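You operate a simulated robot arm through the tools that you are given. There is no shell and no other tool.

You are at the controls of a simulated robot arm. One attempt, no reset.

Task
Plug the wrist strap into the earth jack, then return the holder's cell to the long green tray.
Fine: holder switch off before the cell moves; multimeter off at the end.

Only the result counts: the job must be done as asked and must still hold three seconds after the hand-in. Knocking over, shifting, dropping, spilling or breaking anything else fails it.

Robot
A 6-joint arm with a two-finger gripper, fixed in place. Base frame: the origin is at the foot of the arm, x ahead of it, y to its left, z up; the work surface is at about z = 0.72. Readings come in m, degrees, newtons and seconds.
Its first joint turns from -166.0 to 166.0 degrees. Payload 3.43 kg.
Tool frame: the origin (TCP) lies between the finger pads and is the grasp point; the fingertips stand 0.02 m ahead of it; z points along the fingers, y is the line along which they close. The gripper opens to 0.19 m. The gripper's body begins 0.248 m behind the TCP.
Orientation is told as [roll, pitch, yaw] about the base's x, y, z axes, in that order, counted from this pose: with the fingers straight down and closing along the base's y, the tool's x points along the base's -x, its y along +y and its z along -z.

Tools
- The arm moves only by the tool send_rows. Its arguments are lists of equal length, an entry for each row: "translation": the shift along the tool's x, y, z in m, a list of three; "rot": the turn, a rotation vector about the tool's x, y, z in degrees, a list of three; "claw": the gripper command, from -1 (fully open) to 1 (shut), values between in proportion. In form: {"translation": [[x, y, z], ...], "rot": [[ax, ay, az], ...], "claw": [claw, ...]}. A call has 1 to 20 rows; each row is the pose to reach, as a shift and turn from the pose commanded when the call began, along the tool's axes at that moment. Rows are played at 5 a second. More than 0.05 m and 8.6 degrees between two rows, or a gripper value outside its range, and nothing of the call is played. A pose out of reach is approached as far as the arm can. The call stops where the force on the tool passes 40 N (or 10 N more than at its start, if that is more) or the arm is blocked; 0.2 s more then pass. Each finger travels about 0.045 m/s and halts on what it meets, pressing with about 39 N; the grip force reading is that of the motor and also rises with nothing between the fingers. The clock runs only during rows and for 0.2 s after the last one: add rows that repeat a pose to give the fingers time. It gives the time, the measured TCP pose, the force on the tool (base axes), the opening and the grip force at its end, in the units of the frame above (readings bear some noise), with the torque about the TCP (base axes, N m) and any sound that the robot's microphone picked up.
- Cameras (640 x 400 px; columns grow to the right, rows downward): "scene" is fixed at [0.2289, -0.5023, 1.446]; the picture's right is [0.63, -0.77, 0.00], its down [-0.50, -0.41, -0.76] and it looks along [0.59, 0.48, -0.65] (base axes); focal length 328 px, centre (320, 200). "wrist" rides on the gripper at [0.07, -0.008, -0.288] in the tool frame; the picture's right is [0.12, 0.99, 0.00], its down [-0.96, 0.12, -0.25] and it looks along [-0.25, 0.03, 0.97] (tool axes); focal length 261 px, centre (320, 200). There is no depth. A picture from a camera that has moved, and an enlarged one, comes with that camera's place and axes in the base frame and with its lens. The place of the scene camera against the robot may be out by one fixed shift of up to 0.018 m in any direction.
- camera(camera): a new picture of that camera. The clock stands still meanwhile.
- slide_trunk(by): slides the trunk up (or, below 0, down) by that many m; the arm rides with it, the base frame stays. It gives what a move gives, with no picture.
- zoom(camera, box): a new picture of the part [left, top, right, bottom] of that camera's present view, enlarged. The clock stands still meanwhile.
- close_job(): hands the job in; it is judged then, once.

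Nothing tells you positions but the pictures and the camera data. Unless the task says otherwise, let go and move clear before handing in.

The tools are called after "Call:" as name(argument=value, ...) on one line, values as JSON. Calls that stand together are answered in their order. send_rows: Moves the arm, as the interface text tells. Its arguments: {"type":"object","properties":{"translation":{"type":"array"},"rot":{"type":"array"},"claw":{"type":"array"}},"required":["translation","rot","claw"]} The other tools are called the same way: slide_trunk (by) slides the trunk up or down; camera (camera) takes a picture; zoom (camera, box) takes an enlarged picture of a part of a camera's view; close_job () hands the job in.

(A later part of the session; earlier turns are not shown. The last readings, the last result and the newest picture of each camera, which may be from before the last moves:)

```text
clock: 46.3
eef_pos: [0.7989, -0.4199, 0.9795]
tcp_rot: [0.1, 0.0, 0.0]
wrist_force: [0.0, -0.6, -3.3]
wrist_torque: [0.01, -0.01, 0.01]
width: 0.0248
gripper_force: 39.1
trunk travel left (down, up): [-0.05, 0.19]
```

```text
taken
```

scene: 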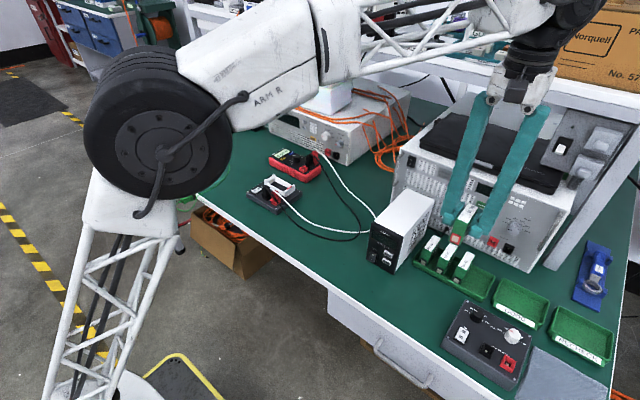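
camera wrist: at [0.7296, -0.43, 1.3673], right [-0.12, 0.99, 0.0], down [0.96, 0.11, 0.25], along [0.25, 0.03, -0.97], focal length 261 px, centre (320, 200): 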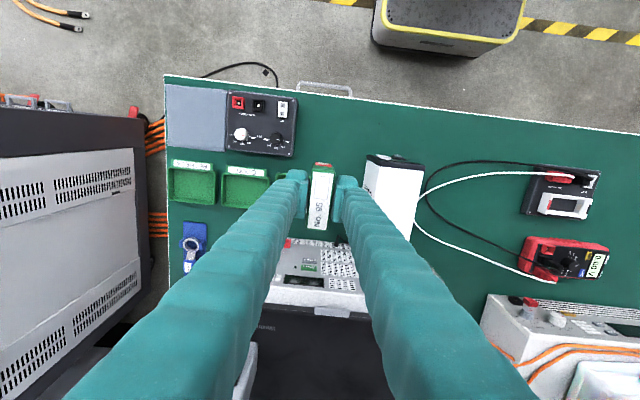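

Call:
send_rows(translation=[[-0.02, -0.02, 0], [-0.04, -0.04, 0], [-0.06, -0.06, 0.01], [-0.075, -0.075, 0.02], [-0.086, -0.08, 0.03], [-0.086, -0.08, 0.03], [-0.086, -0.08, 0.03]], rot=[[0, 0, 0], [0, 0, 0], [0, 0, 0], [0, 0, 0], [0, 0, 0], [0, 0, 0], [0, 0, 0]], claw=[1, 1, 1, 1, 1, 1, 1])

Call:
zoom(camera="wrist", box=[220, 120, 420, 280])

Call:
zoom(camera="scene", box=[400, 180, 560, 310])

```text
clock: 47.9
eef_pos: [0.8857, -0.5025, 0.9475]
tcp_rot: [0.1, 0.0, 0.0]
wrist_force: [0.0, 0.0, -1.7]
wrist_torque: [0.02, -0.01, 0.0]
width: 0.0249
gripper_force: 38.8
trunk travel left (down, up): [-0.05, 0.19]
```

```text
2.50 times, centred on (320, 200) of wrist
camera zoom: at [0.8156, -0.5108, 1.2364], right [-0.12, 0.99, 0.0], down [0.96, 0.11, 0.25], along [0.25, 0.03, -0.97], focal length 652 px, centre (320, 200)
```

zoom: 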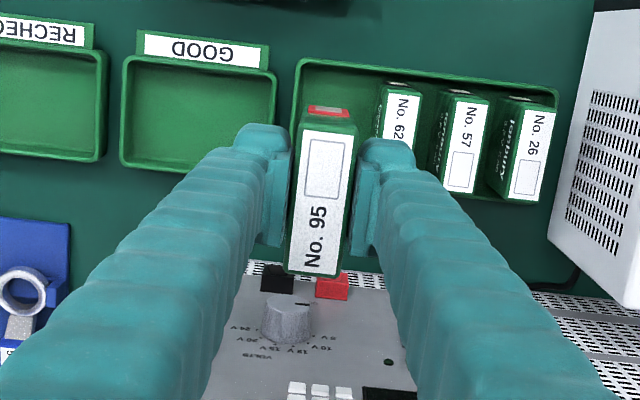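

```text
3.08 times, centred on (480, 245) of scene
camera zoom: at [0.2289, -0.5023, 1.446], right [0.63, -0.77, 0.0], down [-0.5, -0.41, -0.76], along [0.59, 0.48, -0.65], focal length 1009 px, centre (-172, 62)
```

zoom: 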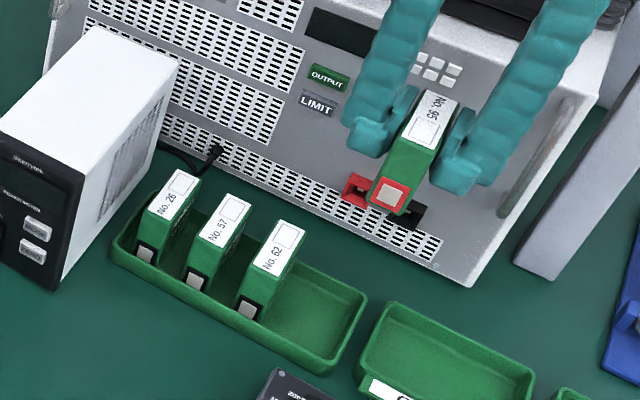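

I reach the tray well now; the free end slot is centred near (0.88, -0.497), but the gap to cell No. 62 is tight for a finger beside it. I'll set the cell upright on bare bench at about (0.71, -0.405) and re-grip it by its ends so the fingers stay clear of No. 62.

Call:
send_rows(translation=[[0.03, 0.017, 0], [0.06, 0.034, 0], [0.09, 0.05, 0], [0.12, 0.067, 0], [0.15, 0.084, 0.01], [0.1757, 0.0975, 0.03], [0.1757, 0.0975, 0.07], [0.1757, 0.0975, 0.11], [0.1757, 0.0975, 0.145], [0.1757, 0.0975, 0.145]], rot=[[0, 0, 0], [0, 0, 0], [0, 0, 0], [0, 0, 0], [0, 0, 0], [0, 0, 0], [0, 0, 0], [0, 0, 0], [0, 0, 0], [0, 0, 0]], claw=[1, 1, 1, 1, 1, 1, 1, 1, 1, 1])

Call:
camera(camera="wrist")

Call:
camera(camera="scene")

```text
clock: 50.1
eef_pos: [0.7085, -0.4053, 0.8035]
tcp_rot: [0.1, 0.0, -0.1]
wrist_force: [-0.2, -1.2, -2.7]
wrist_torque: [-0.02, -0.05, -0.01]
width: 0.0246
gripper_force: 39.1
trunk travel left (down, up): [-0.05, 0.19]
```

```text
taken
camera wrist: at [0.6383, -0.4132, 1.0918], right [-0.12, 0.99, 0.0], down [0.96, 0.11, 0.25], along [0.25, 0.03, -0.97], focal length 261 px, centre (320, 200)
```

wrist: 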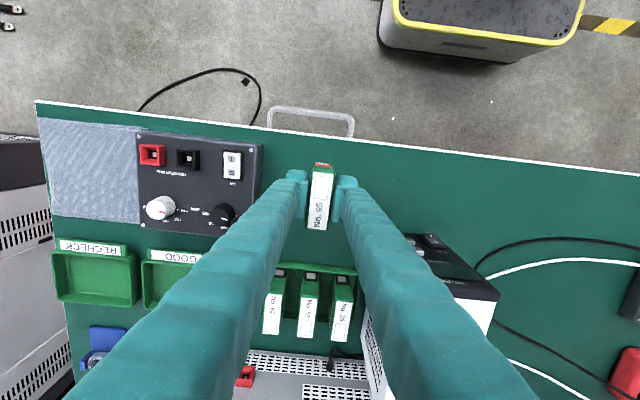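

```text
taken
```

scene: 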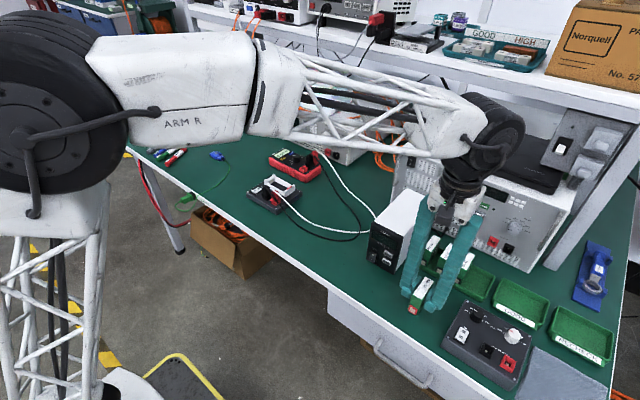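

Call:
send_rows(translation=[[0, 0, 0.015], [0, 0, 0.024], [0, 0, 0.028], [0, 0, 0.03], [0, 0, 0.032], [0, 0, 0.032]], rot=[[0, 0, 0], [0, 0, 0], [0, 0, 0], [0, 0, 0], [0, 0, 0], [0, 0, 0]], claw=[1, 1, 1, 1, 1, 1])

Call:
zoom(camera="scene", box=[390, 250, 450, 320])

```text
clock: 51.5
eef_pos: [0.7095, -0.4024, 0.7715]
tcp_rot: [0.2, -0.1, 0.0]
wrist_force: [0.7, 0.2, -3.3]
wrist_torque: [0.01, -0.02, 0.01]
width: 0.0251
gripper_force: 39.0
trunk travel left (down, up): [-0.05, 0.19]
```

```text
5.71 times, centred on (420, 285) of scene
camera zoom: at [0.2289, -0.5023, 1.446], right [0.63, -0.77, 0.0], down [-0.5, -0.41, -0.76], along [0.59, 0.48, -0.65], focal length 1873 px, centre (-251, -286)
```

zoom: 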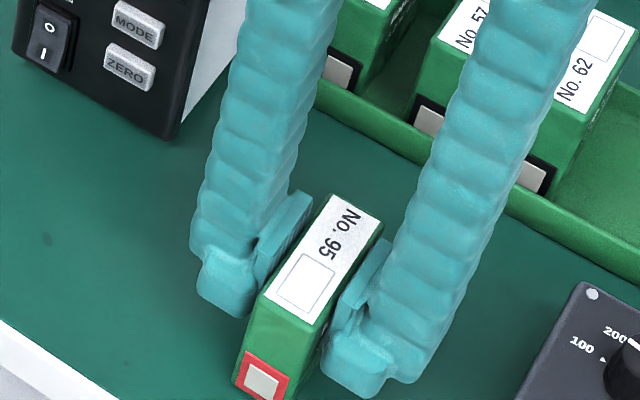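

Call:
send_rows(translation=[[0, 0, 0.001], [0, 0, 0.002], [0, 0, 0.003], [0, 0, 0.003]], rot=[[0, 0, 0], [0, 0, 0], [0, 0, 0], [0, 0, 0]], claw=[1, 1, 1, 1])

```text
clock: 52.5
eef_pos: [0.7098, -0.4032, 0.7685]
tcp_rot: [0.0, 0.0, 0.1]
wrist_force: [-0.5, 0.2, -3.0]
wrist_torque: [0.0, 0.02, 0.01]
width: 0.0246
gripper_force: 39.0
trunk travel left (down, up): [-0.05, 0.19]
```

Call:
send_rows(translation=[[0, 0, 0.001], [0, 0, 0.002], [0, 0, 0.003], [0, 0, 0.003]], rot=[[0, 0, 0], [0, 0, 0], [0, 0, 0], [0, 0, 0]], claw=[1, 1, 1, 1])

```text
clock: 53.5
eef_pos: [0.7101, -0.4025, 0.7682]
tcp_rot: [0.0, -0.1, -0.1]
wrist_force: [-0.1, -1.1, 23.6]
wrist_torque: [-0.04, 0.68, 0.01]
width: 0.0251
gripper_force: 39.1
trunk travel left (down, up): [-0.05, 0.19]
```

The cell touches the bench. I ease off slightly, then open the fingers a little.

Call:
send_rows(translation=[[0, 0, -0.0015], [0, 0, -0.0015]], rot=[[0, 0, 0], [0, 0, 0]], claw=[1, 1])

Call:
send_rows(translation=[[0, 0, 0], [0, 0, 0], [0, 0, 0], [0, 0, 0]], rot=[[0, 0, 0], [0, 0, 0], [0, 0, 0], [0, 0, 0]], claw=[0.7, 0.65, 0.62, 0.62])

Call:
zoom(camera="scene", box=[390, 250, 450, 320])

Call:
zoom(camera="wrist", box=[270, 140, 370, 240])

```text
clock: 54.1
eef_pos: [0.7095, -0.4023, 0.7684]
tcp_rot: [0.0, -0.2, -0.1]
wrist_force: [1.3, -1.2, 15.3]
wrist_torque: [-0.01, -0.41, 0.01]
width: 0.0249
gripper_force: 39.2
trunk travel left (down, up): [-0.05, 0.19]
```

```text
clock: 55.1
eef_pos: [0.7095, -0.4028, 0.7672]
tcp_rot: [0.1, 0.0, 0.0]
wrist_force: [-0.5, -0.5, 0.8]
wrist_torque: [0.01, 0.03, 0.0]
width: 0.0361
gripper_force: 0.1
trunk travel left (down, up): [-0.05, 0.19]
```

```text
5.71 times, centred on (420, 285) of scene
camera zoom: at [0.2289, -0.5023, 1.446], right [0.63, -0.77, 0.0], down [-0.5, -0.41, -0.76], along [0.59, 0.48, -0.65], focal length 1873 px, centre (-251, -286)
```

zoom: 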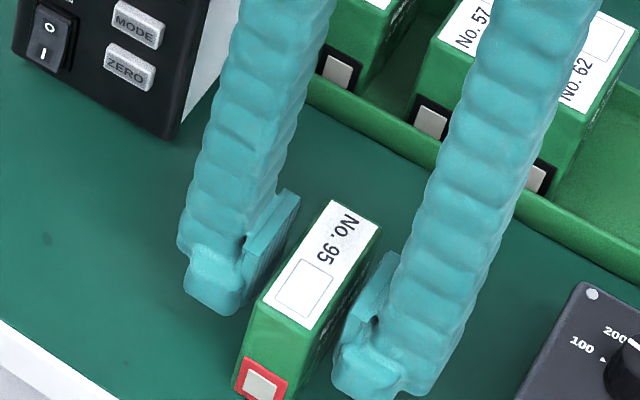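

```text
4.00 times, centred on (320, 190) of wrist
camera zoom: at [0.6394, -0.4119, 1.056], right [-0.12, 0.99, 0.0], down [0.96, 0.11, 0.25], along [0.25, 0.03, -0.97], focal length 1043 px, centre (320, 240)
```

zoom: 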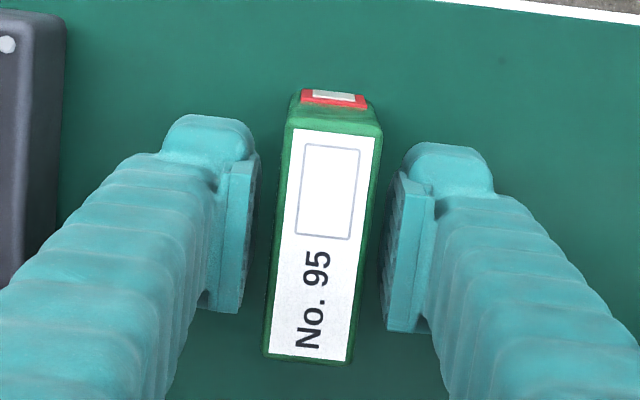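

The cell stands on the bench. I rise, turn the gripper 90° and open it to straddle the cell's ends.

Call:
send_rows(translation=[[0, 0, -0.02], [0, 0, -0.05], [0, 0, -0.09], [0, 0, -0.12], [0, 0, -0.12], [0, 0, -0.12], [0, 0, -0.12], [0, 0, -0.12], [0, 0, -0.12], [-0.001, 0, -0.12], [-0.0025, 0, -0.12], [-0.0025, 0, -0.12], [-0.0025, 0, -0.12], [-0.0025, 0, -0.12], [-0.0025, 0, -0.12], [-0.0025, 0, -0.12]], rot=[[0, 0, 0], [0, 0, 0], [0, 0, 0], [0, 0, -8.2], [0, 0, -16.4], [0, 0, -24.6], [0, 0, -32.8], [0, 0, -41], [0, 0, -49.2], [0, 0, -57.4], [0, 0, -65.6], [0, 0, -73.8], [0, 0, -82], [0, 0, -90], [0, 0, -90], [0, 0, -90]], claw=[0.62, 0.62, 0.62, 0.4, 0.3, 0.2, 0.1, 0.0, -0.05, -0.05, -0.05, -0.05, -0.05, -0.05, -0.05, -0.05])

Call:
zoom(camera="wrist", box=[240, 120, 400, 240])

Call:
camera(camera="scene")

```text
clock: 58.5
eef_pos: [0.7123, -0.4023, 0.8868]
tcp_rot: [0.0, -0.1, 90.0]
wrist_force: [-0.3, 0.2, 0.0]
wrist_torque: [-0.02, 0.0, -0.03]
width: 0.0994
gripper_force: 0.1
trunk travel left (down, up): [-0.05, 0.19]
```

```text
3.33 times, centred on (320, 180) of wrist
camera zoom: at [0.7211, -0.4739, 1.1759], right [-0.99, -0.12, 0.0], down [-0.12, 0.96, 0.25], along [-0.03, 0.25, -0.97], focal length 869 px, centre (320, 267)
```

zoom: 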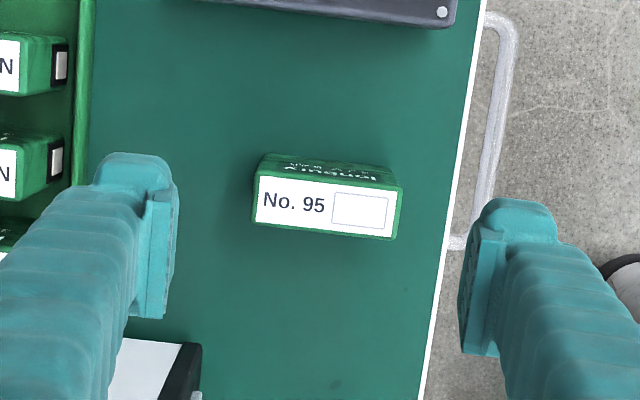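

```text
taken
```

scene: 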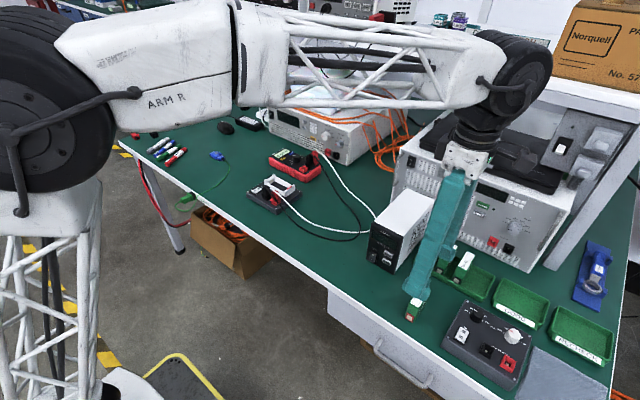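

Call:
send_rows(translation=[[0, 0.0015, 0.04], [0, 0.0015, 0.075], [0, 0.0015, 0.1], [0, 0.0015, 0.115], [0, 0.0015, 0.115], [0, 0.0015, 0.115]], rot=[[0, 0, 0], [0, 0, 0], [0, 0, 0], [0, 0, 0], [0, 0, 0], [0, 0, 0]], claw=[-0.05, 0.0, 0.1, 0.1, 0.15, 0.15])

Call:
zoom(camera="wrist", box=[240, 120, 400, 240])

Call:
zoom(camera="scene", box=[380, 240, 460, 330])

```text
clock: 59.9
eef_pos: [0.7114, -0.4044, 0.7737]
tcp_rot: [0.0, -0.1, 90.0]
wrist_force: [-0.7, 0.3, 0.2]
wrist_torque: [-0.02, -0.01, 0.01]
width: 0.0807
gripper_force: 0.0
trunk travel left (down, up): [-0.05, 0.19]
```

```text
3.33 times, centred on (320, 180) of wrist
camera zoom: at [0.72, -0.4745, 1.0623], right [-0.99, -0.12, 0.0], down [-0.11, 0.96, 0.25], along [-0.03, 0.25, -0.97], focal length 869 px, centre (320, 267)
```

zoom: 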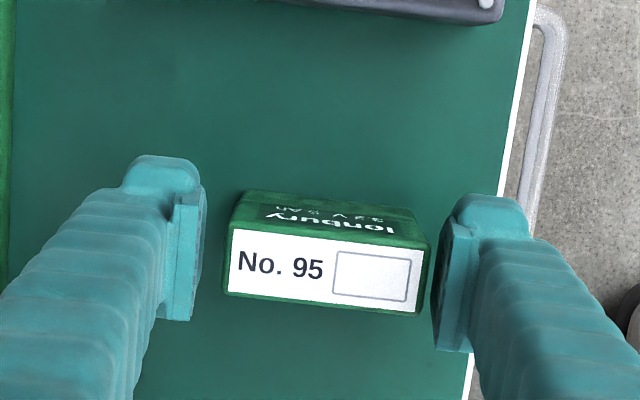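

```text
4.44 times, centred on (420, 285) of scene
camera zoom: at [0.2289, -0.5023, 1.446], right [0.63, -0.77, 0.0], down [-0.5, -0.41, -0.76], along [0.59, 0.48, -0.65], focal length 1457 px, centre (-124, -178)
```

zoom: 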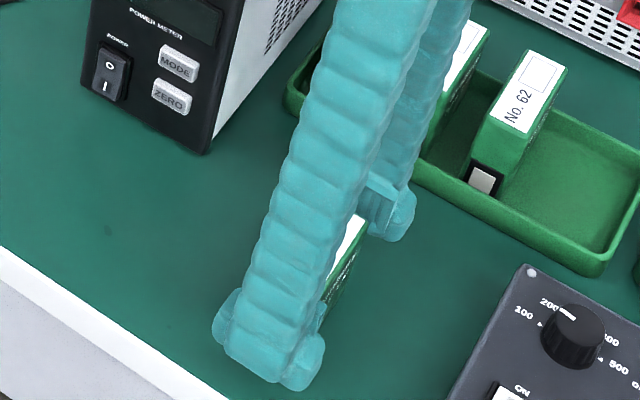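

Call:
send_rows(translation=[[-0.003, 0, 0.002], [-0.003, 0, 0.002], [-0.003, 0, 0.002], [-0.003, 0, 0.002], [-0.003, 0, 0.002]], rot=[[0, 0, 0], [0, 0, 0], [0, 0, 0], [0, 0, 0], [0, 0, 0]], claw=[0.15, 1, 1, 1, 1])

Call:
zoom(camera="wrist", box=[240, 120, 400, 240])

```text
clock: 61.1
eef_pos: [0.7118, -0.3996, 0.7718]
tcp_rot: [0.0, -0.1, 90.0]
wrist_force: [-0.5, -0.2, -0.8]
wrist_torque: [-0.04, -0.04, -0.01]
width: 0.0709
gripper_force: 39.5
trunk travel left (down, up): [-0.05, 0.19]
```

```text
3.33 times, centred on (320, 180) of wrist
camera zoom: at [0.72, -0.4711, 1.0602], right [-0.99, -0.12, 0.0], down [-0.11, 0.96, 0.25], along [-0.03, 0.25, -0.97], focal length 869 px, centre (320, 267)
```

zoom: 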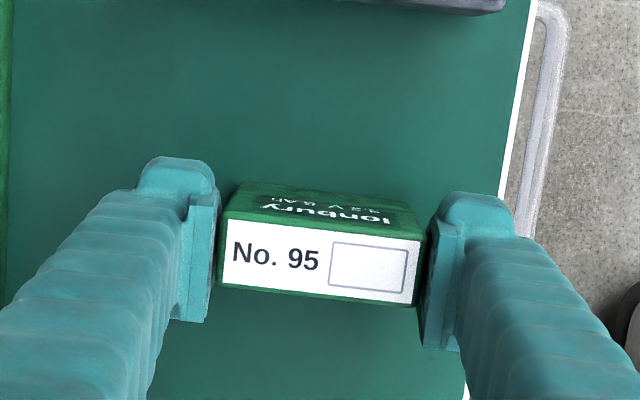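

Gripped by the ends. Now lift and carry it over the free slot.

Call:
send_rows(translation=[[0, 0, -0.02], [0, 0, -0.06], [0, 0, -0.1], [0, 0, -0.14], [0.02, -0.034, -0.14], [0.04, -0.068, -0.14], [0.06, -0.102, -0.14], [0.08, -0.136, -0.14], [0.0975, -0.168, -0.14], [0.0975, -0.168, -0.14], [0.0975, -0.168, -0.14]], rot=[[0, 0, 0], [0, 0, 0], [0, 0, 0], [0, 0, 0], [0, 0, 0], [0, 0, 0], [0, 0, 0], [0, 0, 0], [0, 0, 0], [0, 0, 0], [0, 0, 0]], claw=[1, 1, 1, 1, 1, 1, 1, 1, 1, 1, 1])

Call:
zoom(camera="wrist", box=[220, 100, 420, 260])

Call:
zoom(camera="scene", box=[400, 180, 560, 310])

Call:
camera(camera="scene")

```text
clock: 63.5
eef_pos: [0.8782, -0.4988, 0.9115]
tcp_rot: [0.0, -0.2, 90.0]
wrist_force: [-0.4, 0.1, -2.5]
wrist_torque: [-0.02, -0.01, -0.01]
width: 0.0705
gripper_force: 38.6
trunk travel left (down, up): [-0.05, 0.19]
```

```text
2.50 times, centred on (320, 180) of wrist
camera zoom: at [0.8876, -0.5697, 1.2001], right [-0.99, -0.12, 0.0], down [-0.11, 0.96, 0.25], along [-0.03, 0.25, -0.97], focal length 652 px, centre (320, 250)
```

zoom: 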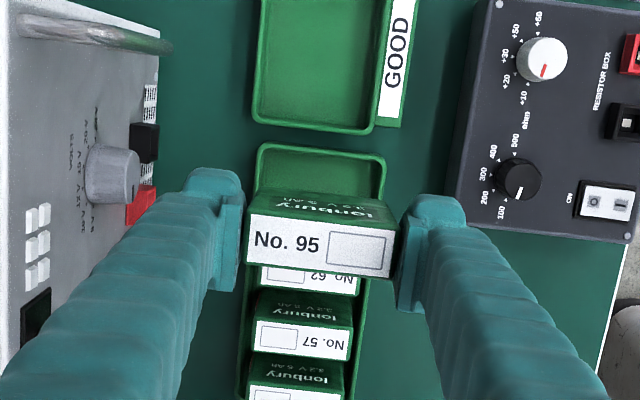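

```text
3.08 times, centred on (480, 245) of scene
camera zoom: at [0.2289, -0.5023, 1.446], right [0.63, -0.77, 0.0], down [-0.5, -0.41, -0.76], along [0.59, 0.48, -0.65], focal length 1009 px, centre (-172, 62)
```

zoom: 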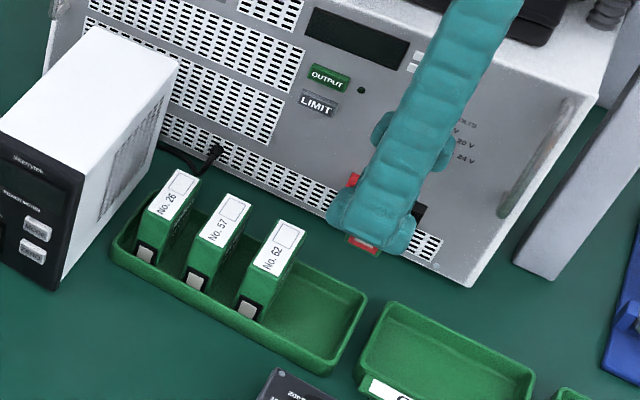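

```text
taken
```

scene: 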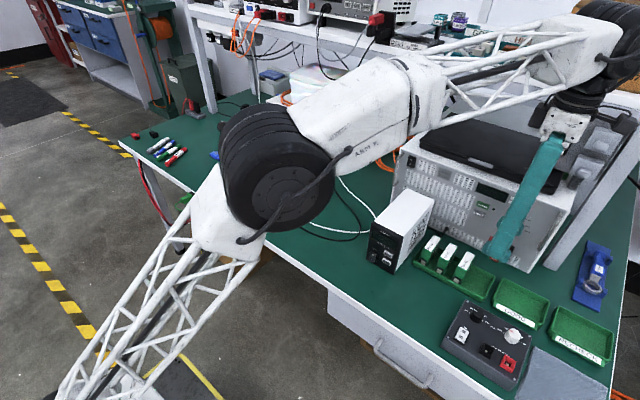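

Call:
send_rows(translation=[[0, 0, 0.04], [0, 0, 0.08], [0, 0, 0.1], [0, 0, 0.115], [0, 0, 0.115]], rot=[[0, 0, 0], [0, 0, 0], [0, 0, 0], [0, 0, 0], [0, 0, 0]], claw=[1, 1, 1, 1, 1])

Call:
zoom(camera="wrist", box=[260, 130, 380, 230])

Call:
zoom(camera="scene", box=[430, 220, 510, 310])

```text
clock: 64.7
eef_pos: [0.8784, -0.4959, 0.7957]
tcp_rot: [0.0, -0.1, 90.0]
wrist_force: [1.2, 0.1, -2.8]
wrist_torque: [0.01, -0.02, 0.01]
width: 0.0705
gripper_force: 39.0
trunk travel left (down, up): [-0.05, 0.19]
```

```text
4.00 times, centred on (320, 180) of wrist
camera zoom: at [0.8869, -0.5682, 1.0834], right [-0.99, -0.12, 0.0], down [-0.11, 0.96, 0.25], along [-0.03, 0.25, -0.97], focal length 1043 px, centre (320, 280)
```

zoom: 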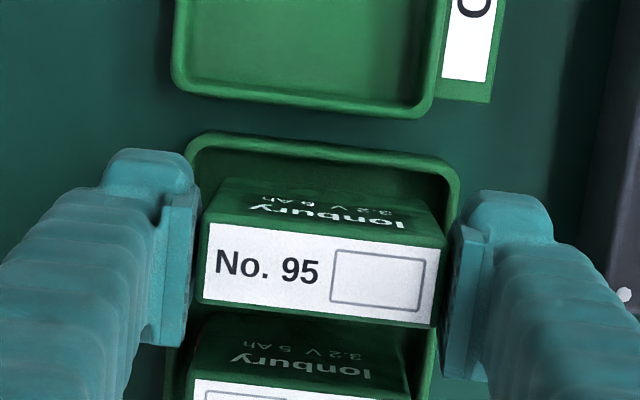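

```text
4.44 times, centred on (470, 265) of scene
camera zoom: at [0.2289, -0.5023, 1.446], right [0.63, -0.77, 0.0], down [-0.5, -0.41, -0.76], along [0.59, 0.48, -0.65], focal length 1457 px, centre (-347, -89)
```

zoom: 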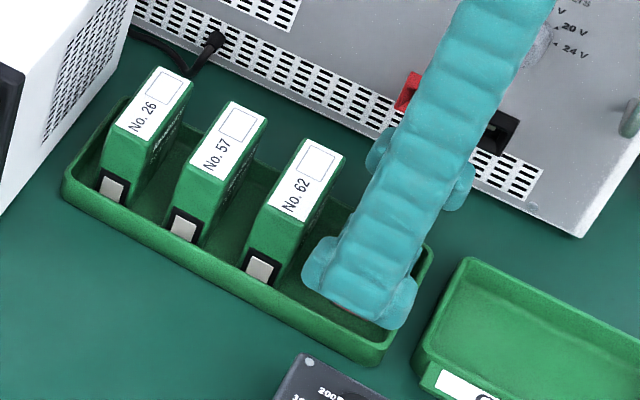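

Call:
send_rows(translation=[[0, 0, 0.005], [0, 0, 0.01], [0, 0, 0.014], [0, 0, 0.016], [0, 0, 0.016]], rot=[[0, 0, 0], [0, 0, 0], [0, 0, 0], [0, 0, 0], [0, 0, 0]], claw=[1, 1, 1, 1, 1])

Call:
zoom(camera="wrist", box=[260, 130, 380, 230])

Call:
zoom(camera="scene", box=[430, 220, 510, 310])

```text
clock: 65.9
eef_pos: [0.8785, -0.4971, 0.7782]
tcp_rot: [0.0, -0.1, 90.0]
wrist_force: [-0.1, 0.2, -2.1]
wrist_torque: [0.0, 0.01, 0.02]
width: 0.0706
gripper_force: 39.0
trunk travel left (down, up): [-0.05, 0.19]
```

```text
4.00 times, centred on (320, 180) of wrist
camera zoom: at [0.8868, -0.5682, 1.067], right [-0.99, -0.12, 0.0], down [-0.11, 0.96, 0.25], along [-0.03, 0.25, -0.97], focal length 1043 px, centre (320, 280)
```

zoom: 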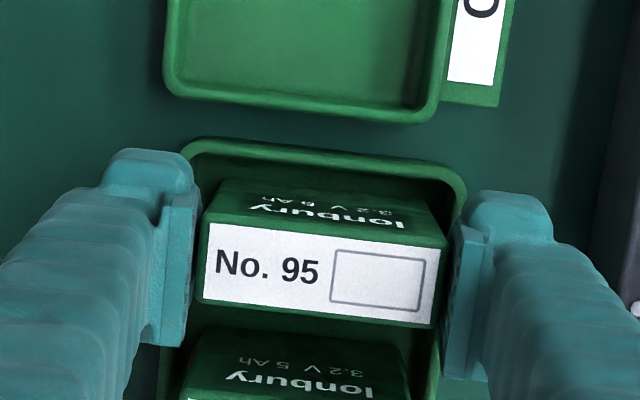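

```text
4.44 times, centred on (470, 265) of scene
camera zoom: at [0.2289, -0.5023, 1.446], right [0.63, -0.77, 0.0], down [-0.5, -0.41, -0.76], along [0.59, 0.48, -0.65], focal length 1457 px, centre (-347, -89)
```

zoom: 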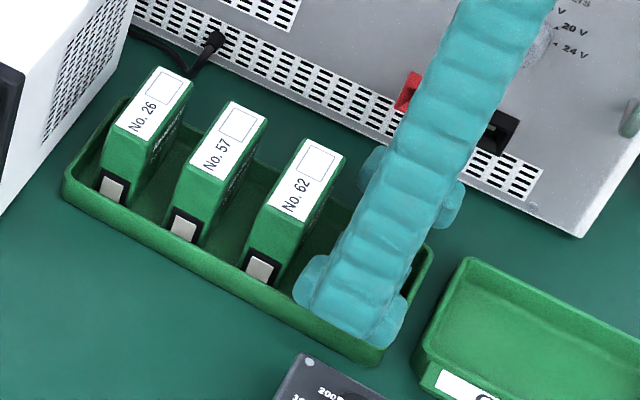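

Call:
send_rows(translation=[[0, 0, 0.001], [0, 0, 0.002], [0, 0, 0.003], [0, 0, 0.003]], rot=[[0, 0, 0], [0, 0, 0], [0, 0, 0], [0, 0, 0]], claw=[1, 1, 1, 1])

```text
clock: 66.9
eef_pos: [0.8776, -0.497, 0.7759]
tcp_rot: [0.1, -0.1, 90.1]
wrist_force: [-0.2, -0.2, -2.6]
wrist_torque: [-0.04, 0.01, -0.02]
width: 0.0705
gripper_force: 39.0
trunk travel left (down, up): [-0.05, 0.19]
```

Call:
send_rows(translation=[[0, 0, 0.001], [0, 0, 0.002], [0, 0, 0.002]], rot=[[0, 0, 0], [0, 0, 0], [0, 0, 0]], claw=[1, 1, 1])

```text
clock: 67.7
eef_pos: [0.8796, -0.4986, 0.7761]
tcp_rot: [-0.1, 0.0, 89.9]
wrist_force: [-2.7, 2.1, 9.4]
wrist_torque: [0.15, 0.21, -0.02]
width: 0.0704
gripper_force: 38.9
trunk travel left (down, up): [-0.05, 0.19]
```

Cell is on the tray floor. Releasing and checking.

Call:
send_rows(translation=[[0, 0, -0.0005], [0, 0, -0.0005], [0, 0, -0.0005], [0, 0, -0.0005], [0, 0, -0.0005]], rot=[[0, 0, 0], [0, 0, 0], [0, 0, 0], [0, 0, 0], [0, 0, 0]], claw=[1, 0.22, 0.18, 0.15, 0.15])

Call:
zoom(camera="wrist", box=[260, 130, 380, 230])

Call:
zoom(camera="scene", box=[430, 220, 510, 310])

```text
clock: 68.9
eef_pos: [0.8787, -0.4983, 0.7742]
tcp_rot: [0.0, -0.1, 89.9]
wrist_force: [0.6, 0.1, 0.2]
wrist_torque: [0.01, -0.02, -0.04]
width: 0.0805
gripper_force: 0.0
trunk travel left (down, up): [-0.05, 0.19]
```

```text
4.00 times, centred on (320, 180) of wrist
camera zoom: at [0.8869, -0.5696, 1.0637], right [-0.99, -0.12, 0.0], down [-0.11, 0.96, 0.25], along [-0.03, 0.25, -0.97], focal length 1043 px, centre (320, 280)
```

zoom: 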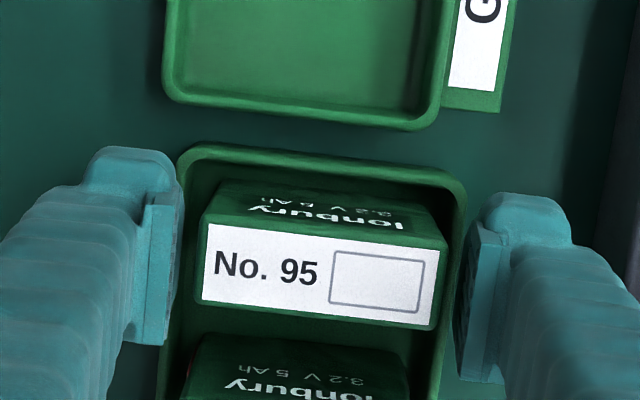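

```text
4.44 times, centred on (470, 265) of scene
camera zoom: at [0.2289, -0.5023, 1.446], right [0.63, -0.77, 0.0], down [-0.5, -0.41, -0.76], along [0.59, 0.48, -0.65], focal length 1457 px, centre (-347, -89)
```

zoom: 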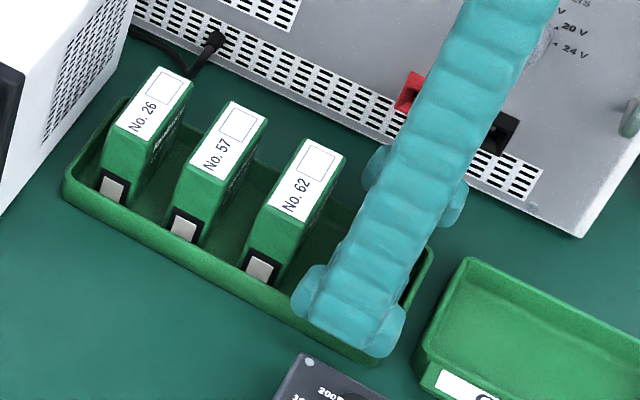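

Call:
send_rows(translation=[[0, 0, -0.01], [0, 0, -0.03], [0, 0, -0.06], [0, 0, -0.1], [0, 0, -0.14], [0, 0, -0.18], [0, 0, -0.22], [0, 0, -0.25], [0, 0, -0.25]], rot=[[0, 0, 0], [0, 0, 0], [0, 0, 0], [0, 0, 0], [0, 0, 0], [0, 0, 0], [0, 0, 0], [0, 0, 0], [0, 0, 0]], claw=[0.15, 0.15, 0.15, 0.15, 0.15, 0.15, 0.15, 0.15, 0.15])

Call:
zoom(camera="scene", box=[400, 200, 560, 320])

Call:
camera(camera="scene")

```text
clock: 70.9
eef_pos: [0.8726, -0.494, 1.0202]
tcp_rot: [-0.3, 0.1, 89.9]
wrist_force: [0.3, 0.1, -0.3]
wrist_torque: [-0.02, -0.05, 0.02]
width: 0.0807
gripper_force: 0.0
out of reach, approached as far as the arm can: row 8, 9
trunk travel left (down, up): [-0.05, 0.19]
```

```text
3.33 times, centred on (480, 260) of scene
camera zoom: at [0.2289, -0.5023, 1.446], right [0.63, -0.77, 0.0], down [-0.5, -0.41, -0.76], along [0.59, 0.48, -0.65], focal length 1093 px, centre (-213, 0)
```

zoom: 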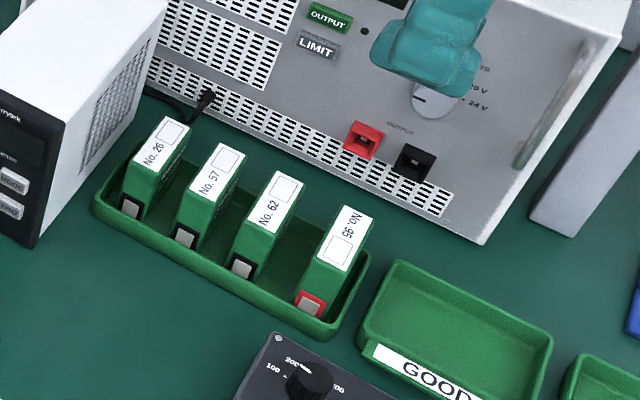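

```text
taken
```

scene: 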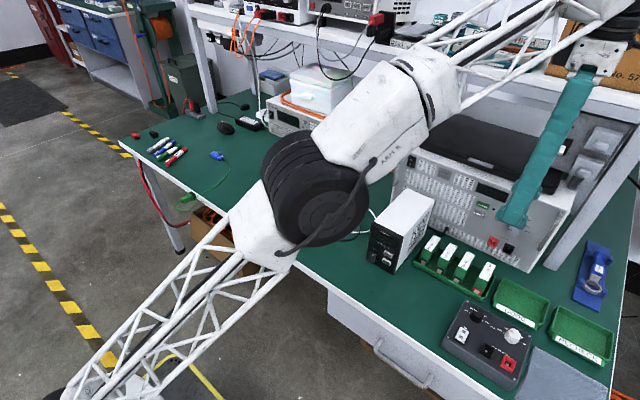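

Cell No. 95 is standing in the long tray with its neighbours untouched. Last job is the meter dial: I retreat and move over to look at the multimeter knob from above.

Call:
send_rows(translation=[[-0.02, 0.025, 0], [-0.055, 0.045, 0], [-0.095, 0.06, 0], [-0.135, 0.073, 0], [-0.175, 0.073, 0], [-0.215, 0.073, 0], [-0.255, 0.073, 0], [-0.295, 0.073, 0], [-0.335, 0.073, 0], [-0.375, 0.073, 0], [-0.415, 0.073, 0], [-0.455, 0.073, 0], [-0.495, 0.073, 0], [-0.535, 0.073, 0], [-0.575, 0.073, 0], [-0.615, 0.073, 0], [-0.65, 0.073, 0], [-0.69, 0.07, 0], [-0.72, 0.06, 0], [-0.72, 0.06, 0]], rot=[[0, 0, 0], [0, 0, 0], [0, 0, 0], [0, 0, 0], [0, 0, 0], [0, 0, 0], [0, 0, 3], [0, 0, 6], [0, 0, 9], [0, 0, 12], [0, 0, 15], [0, 0, 18], [0, 0, 21], [0, 0, 24], [0, 0, 27], [0, 0, 30], [0, 0, 30], [0, 0, 30], [0, 0, 30], [0, 0, 30]], claw=[0.15, 0.15, 0.15, 0.15, 0.15, 0.15, 0.15, 0.15, 0.15, 0.15, 0.15, 0.15, 0.15, 0.15, 0.15, 0.15, 0.15, 0.15, 0.15, 0.15])

Call:
camera(camera="wrist")

Call:
camera(camera="scene")

```text
clock: 75.1
eef_pos: [0.8139, 0.2278, 1.0184]
tcp_rot: [0.0, -0.1, 59.9]
wrist_force: [0.0, -0.1, -0.1]
wrist_torque: [0.0, 0.04, 0.02]
width: 0.0807
gripper_force: 0.0
trunk travel left (down, up): [-0.05, 0.19]
```

```text
taken
camera wrist: at [0.7859, 0.1615, 1.3078], right [-0.92, 0.39, 0.0], down [0.38, 0.89, 0.25], along [0.1, 0.23, -0.97], focal length 261 px, centre (320, 200)
```

wrist: 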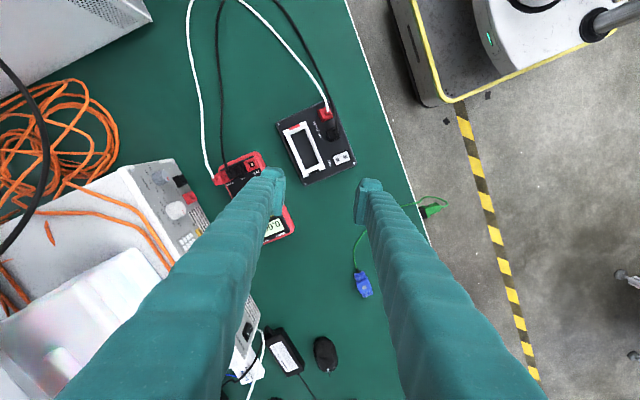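

```text
taken
```

scene: 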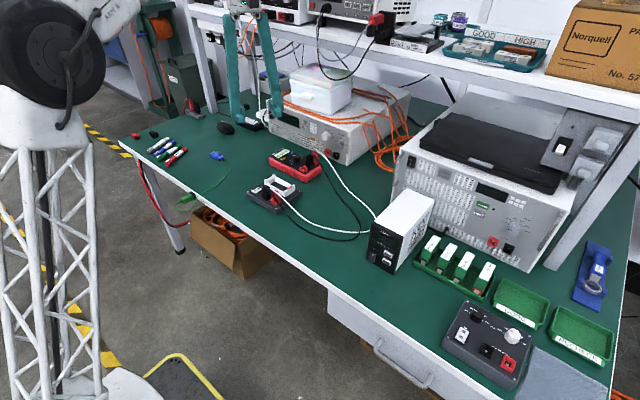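

I'm beside the meter. Because the shelf edge sits close above it, I'll tilt the tool about 10° so the wrist leans back toward the robot, then look at the dial.

Call:
send_rows(translation=[[0, 0, 0], [0, 0, 0], [0, 0, 0]], rot=[[4.33, -2.5, 0], [8.66, -5, 0], [8.66, -5, 0]], claw=[0.15, 0.15, 0.15])

Call:
camera(camera="wrist")

Call:
zoom(camera="scene", box=[260, 140, 330, 190])

```text
clock: 75.9
eef_pos: [0.8137, 0.2261, 1.019]
tcp_rot: [-8.6, -5.2, 60.3]
wrist_force: [-0.3, 0.8, 0.4]
wrist_torque: [0.0, -0.03, 0.01]
width: 0.0812
gripper_force: 0.0
trunk travel left (down, up): [-0.05, 0.19]
```

```text
taken
camera wrist: at [0.736, 0.1606, 1.2986], right [-0.9, 0.39, -0.16], down [0.33, 0.89, 0.31], along [0.27, 0.23, -0.94], focal length 261 px, centre (320, 200)
```

wrist: 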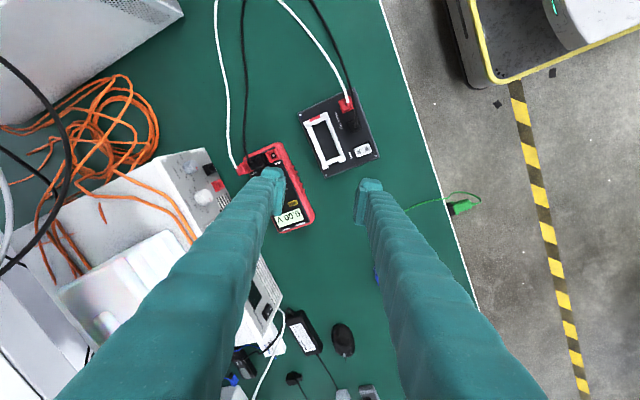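

```text
8.00 times, centred on (295, 165) of scene
camera zoom: at [0.2289, -0.5023, 1.446], right [0.63, -0.77, 0.0], down [-0.5, -0.41, -0.76], along [0.59, 0.48, -0.65], focal length 2622 px, centre (520, 480)
```

zoom: 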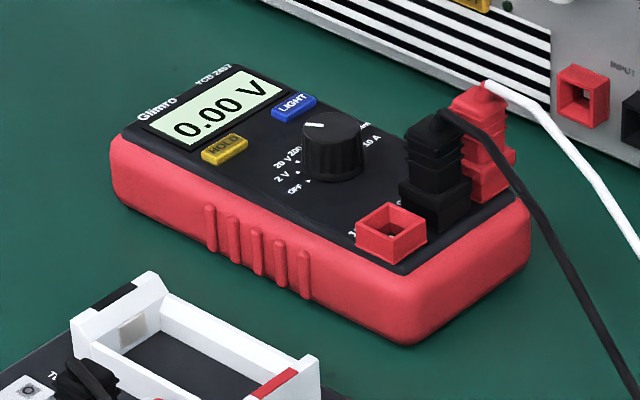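

Call:
send_rows(translation=[[-0.012, -0.0205, 0.0283], [-0.0236, -0.041, 0.0567], [-0.0355, -0.0614, 0.085], [-0.0473, -0.0819, 0.1134], [-0.0591, -0.1024, 0.1417], [-0.0591, -0.1024, 0.1417], [-0.0591, -0.1024, 0.1417]], rot=[[0, 0, 0], [0, 0, 0], [0, 0, 0], [0, 0, 0], [0, 0, 0], [0, 0, 0], [0, 0, 0]], claw=[0.15, 0.15, 0.15, 0.15, 0.15, 0.15, 0.15])

Call:
camera(camera="wrist")

Call:
zoom(camera="wrist", box=[240, 100, 400, 240])

Call:
camera(camera="scene")

```text
clock: 77.5
eef_pos: [0.953, 0.2262, 0.8987]
tcp_rot: [-8.7, -5.0, 60.4]
wrist_force: [0.0, -0.4, 0.3]
wrist_torque: [0.01, -0.01, -0.01]
width: 0.0807
gripper_force: 0.0
trunk travel left (down, up): [-0.05, 0.19]
```

```text
taken
camera wrist: at [0.8766, 0.1605, 1.1774], right [-0.91, 0.39, -0.16], down [0.33, 0.89, 0.31], along [0.26, 0.23, -0.94], focal length 261 px, centre (320, 200)
```

wrist: 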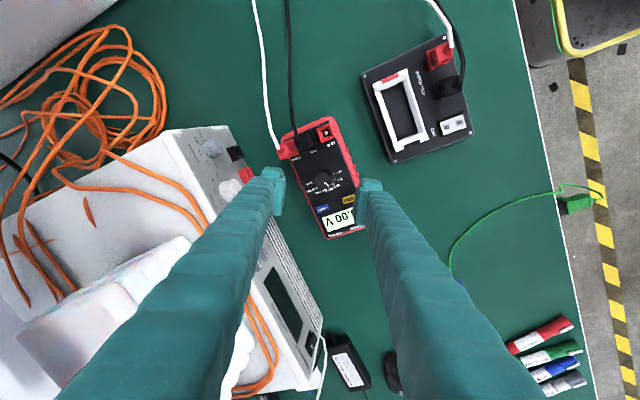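

```text
2.86 times, centred on (320, 170) of wrist
camera zoom: at [0.8766, 0.1605, 1.1774], right [-0.91, 0.39, -0.16], down [0.33, 0.89, 0.31], along [0.26, 0.23, -0.94], focal length 745 px, centre (320, 286)
```

zoom: 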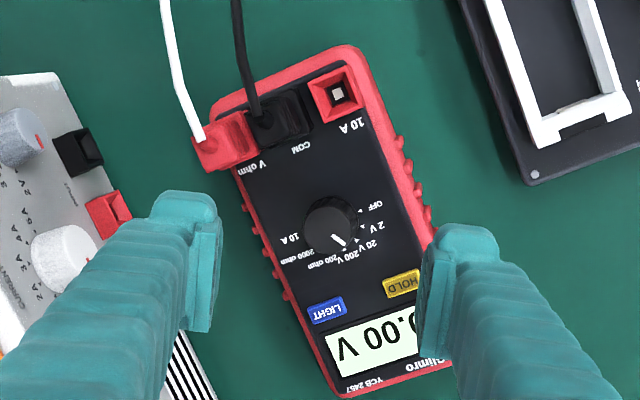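

```text
taken
```

scene: 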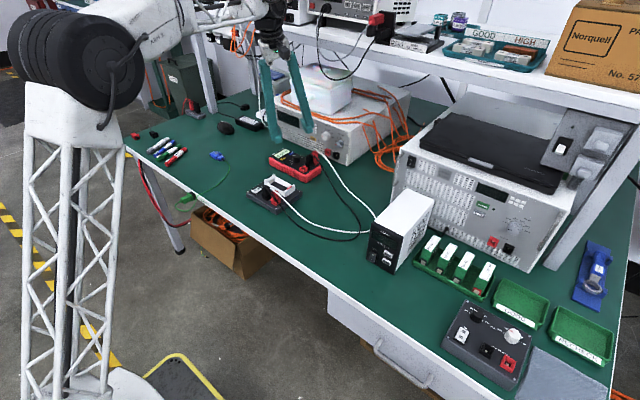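

The dial is clearly visible: pointer at 20 V, OFF is two clicks counter-clockwise (+60° yaw). Knob is at about (0.972, 0.231). I lower to just above it with a narrower opening.

Call:
send_rows(translation=[[-0.003, -0.0005, 0.025], [-0.0061, -0.0009, 0.05], [-0.0061, -0.0009, 0.0705], [-0.0061, -0.0009, 0.0705], [-0.0061, -0.0009, 0.0705]], rot=[[0, 0, 0], [0, 0, 0], [0, 0, 0], [0, 0, 0], [0, 0, 0]], claw=[0.4, 0.474, 0.474, 0.474, 0.474])

Call:
zoom(camera="wrist", box=[260, 120, 380, 240])

Call:
zoom(camera="scene", box=[255, 120, 345, 190])

```text
clock: 78.7
eef_pos: [0.9711, 0.2307, 0.8303]
tcp_rot: [-8.7, -4.9, 60.3]
wrist_force: [0.4, 0.3, 0.0]
wrist_torque: [-0.01, -0.01, 0.0]
width: 0.05
gripper_force: 0.1
trunk travel left (down, up): [-0.05, 0.19]
```

```text
3.33 times, centred on (320, 180) of wrist
camera zoom: at [0.894, 0.1649, 1.1094], right [-0.91, 0.39, -0.16], down [0.33, 0.89, 0.31], along [0.26, 0.23, -0.94], focal length 869 px, centre (320, 267)
```

zoom: 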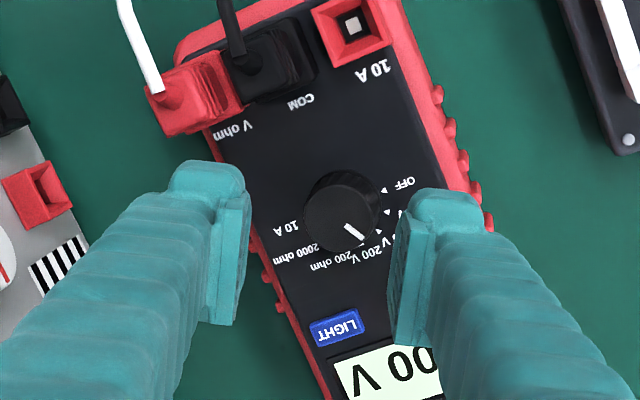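

```text
5.71 times, centred on (300, 155) of scene
camera zoom: at [0.2289, -0.5023, 1.446], right [0.63, -0.77, 0.0], down [-0.5, -0.41, -0.76], along [0.59, 0.48, -0.65], focal length 1873 px, centre (434, 457)
```

zoom: 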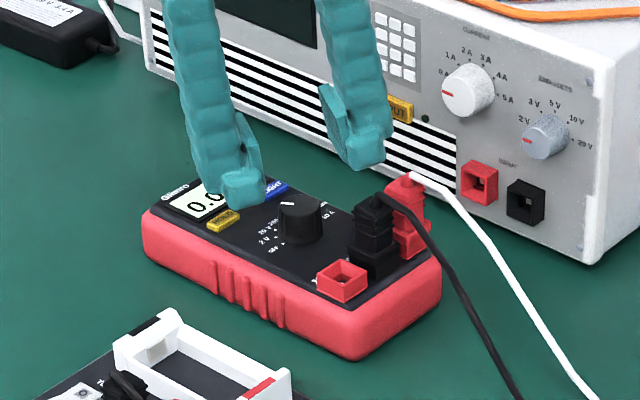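

Call:
send_rows(translation=[[0.002, 0.005, 0.02], [0.004, 0.0098, 0.034], [0.004, 0.0098, 0.04], [0.004, 0.0098, 0.0434], [0.004, 0.0098, 0.0434]], rot=[[0, 0, 0], [0, 0, 0], [0, 0, 0], [0, 0, 0], [0, 0, 0]], claw=[0.474, 0.474, 0.474, 0.474, 0.474])

Call:
zoom(camera="wrist", box=[260, 120, 380, 240])

Call:
zoom(camera="scene", box=[265, 135, 325, 185])

```text
clock: 79.8
eef_pos: [0.9678, 0.2326, 0.7922]
tcp_rot: [-9.0, -5.2, 60.4]
wrist_force: [-8.2, -5.0, 21.8]
wrist_torque: [0.04, 1.04, 0.24]
width: 0.0516
gripper_force: 1.3
trunk travel left (down, up): [-0.05, 0.19]
stopped in row 5: the force on the tool passed its limit at 42 N (the readings are from after the stop); the commanded pose is now the measured one
```

```text
3.33 times, centred on (320, 180) of wrist
camera zoom: at [0.8895, 0.1656, 1.0708], right [-0.9, 0.39, -0.16], down [0.33, 0.89, 0.31], along [0.27, 0.23, -0.94], focal length 869 px, centre (320, 267)
```

zoom: 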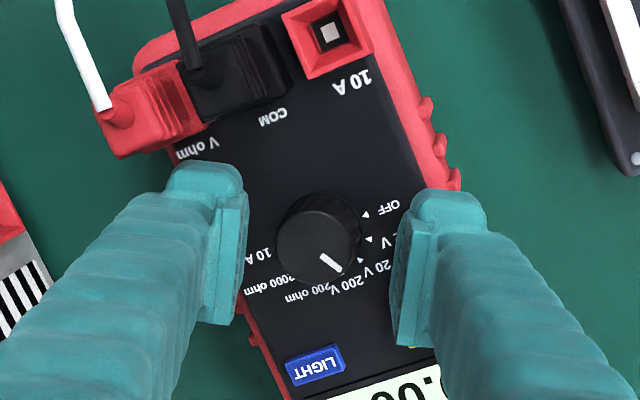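

```text
8.00 times, centred on (295, 160) of scene
camera zoom: at [0.2289, -0.5023, 1.446], right [0.63, -0.77, 0.0], down [-0.5, -0.41, -0.76], along [0.59, 0.48, -0.65], focal length 2622 px, centre (520, 520)
```

zoom: 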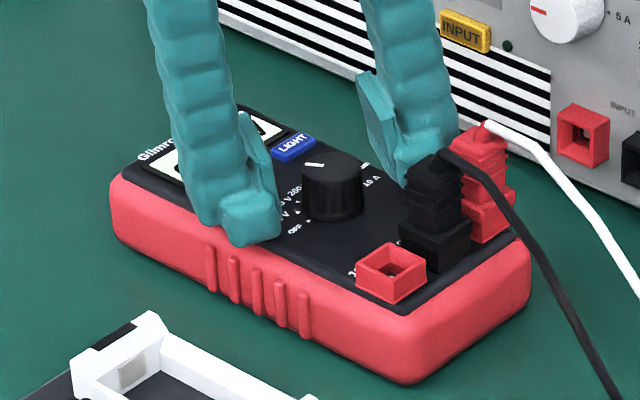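

The near finger just touched the meter's face (no shift visible). I back up 2.5 mm, with the knob centred between the pads, and close on it.

Call:
send_rows(translation=[[-0.0002, -0.0004, -0.0025], [-0.0002, -0.0004, -0.0025]], rot=[[0, 0, 0], [0, 0, 0]], claw=[0.474, 0.474])

Call:
send_rows(translation=[[0, 0, 0], [0, 0, 0], [0, 0, 0], [0, 0, 0], [0, 0, 0]], rot=[[0, 0, 0], [0, 0, 0], [0, 0, 0], [0, 0, 0], [0, 0, 0]], claw=[0.6, 0.7, 0.8, 0.9, 1.0])

Call:
zoom(camera="wrist", box=[260, 120, 380, 240])

Call:
zoom(camera="scene", box=[265, 135, 325, 185])

```text
clock: 80.4
eef_pos: [0.9699, 0.2326, 0.7932]
tcp_rot: [-8.8, -5.2, 60.3]
wrist_force: [-5.1, -2.4, 9.0]
wrist_torque: [-0.01, 0.41, 0.12]
width: 0.0513
gripper_force: 1.4
trunk travel left (down, up): [-0.05, 0.19]
```

```text
clock: 81.6
eef_pos: [0.9697, 0.2309, 0.7922]
tcp_rot: [-8.8, -5.1, 60.4]
wrist_force: [1.0, -2.1, -1.2]
wrist_torque: [0.16, 0.1, 0.06]
width: 0.0264
gripper_force: 39.0
trunk travel left (down, up): [-0.05, 0.19]
```

```text
3.33 times, centred on (320, 180) of wrist
camera zoom: at [0.8912, 0.1659, 1.0708], right [-0.9, 0.39, -0.16], down [0.33, 0.89, 0.31], along [0.27, 0.23, -0.94], focal length 869 px, centre (320, 267)
```

zoom: 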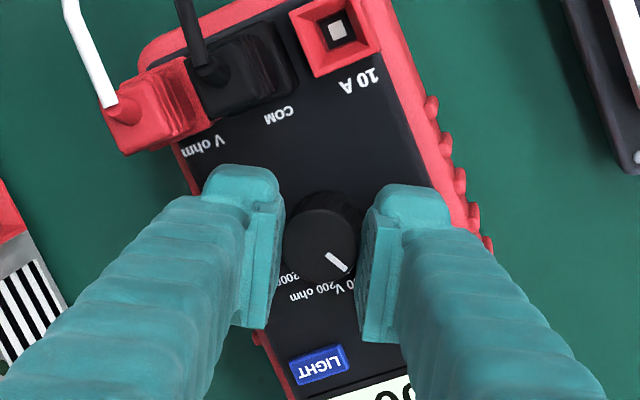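

```text
8.00 times, centred on (295, 160) of scene
camera zoom: at [0.2289, -0.5023, 1.446], right [0.63, -0.77, 0.0], down [-0.5, -0.41, -0.76], along [0.59, 0.48, -0.65], focal length 2622 px, centre (520, 520)
```

zoom: 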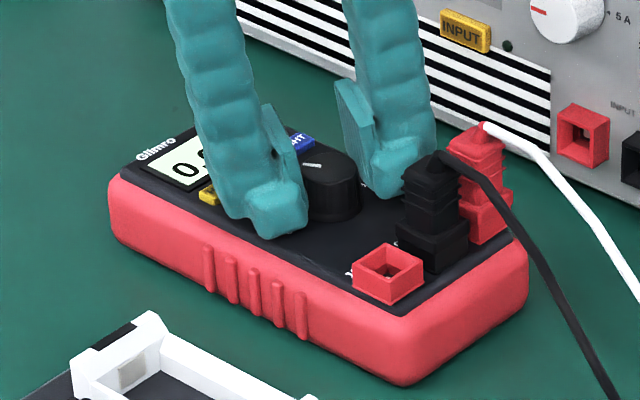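

Knob is held. I turn it +30° first and check that only the dial moves.

Call:
send_rows(translation=[[0, 0, 0], [0, 0, 0], [0, 0, 0], [0, 0, 0], [0, 0, 0], [0, 0, 0], [0, 0, 0]], rot=[[0, 0, -5], [0, 0, -10], [0, 0, -15], [0, 0, -20], [0, 0, -25], [0, 0, -30], [0, 0, -30]], claw=[1, 1, 1, 1, 1, 1, 1])

Call:
zoom(camera="wrist", box=[260, 120, 380, 240])

Call:
zoom(camera="scene", box=[265, 135, 325, 185])

```text
clock: 83.2
eef_pos: [0.9683, 0.2313, 0.7919]
tcp_rot: [-10.1, -0.1, 90.0]
wrist_force: [-1.7, 1.5, 1.9]
wrist_torque: [1.1, 0.38, -0.01]
width: 0.0266
gripper_force: 38.9
trunk travel left (down, up): [-0.05, 0.19]
```

```text
3.33 times, centred on (320, 180) of wrist
camera zoom: at [0.9263, 0.1614, 1.077], right [-0.98, -0.12, -0.18], down [-0.16, 0.96, 0.22], along [0.14, 0.25, -0.96], focal length 869 px, centre (320, 267)
```

zoom: 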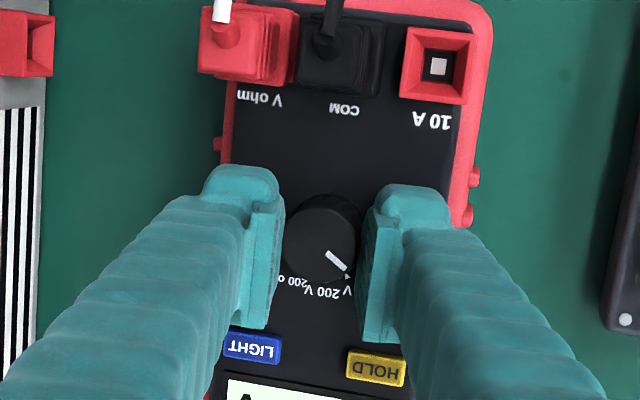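

```text
8.00 times, centred on (295, 160) of scene
camera zoom: at [0.2289, -0.5023, 1.446], right [0.63, -0.77, 0.0], down [-0.5, -0.41, -0.76], along [0.59, 0.48, -0.65], focal length 2622 px, centre (520, 520)
```

zoom: 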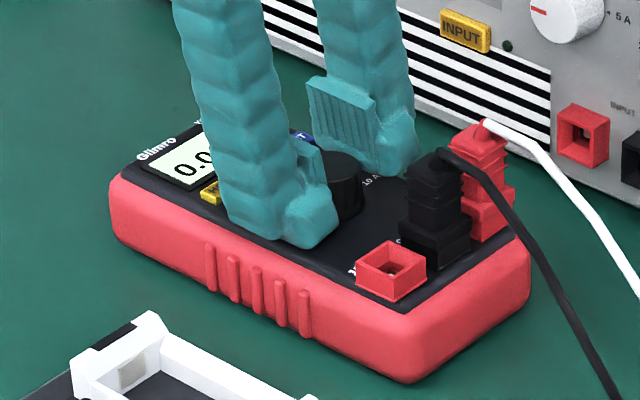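

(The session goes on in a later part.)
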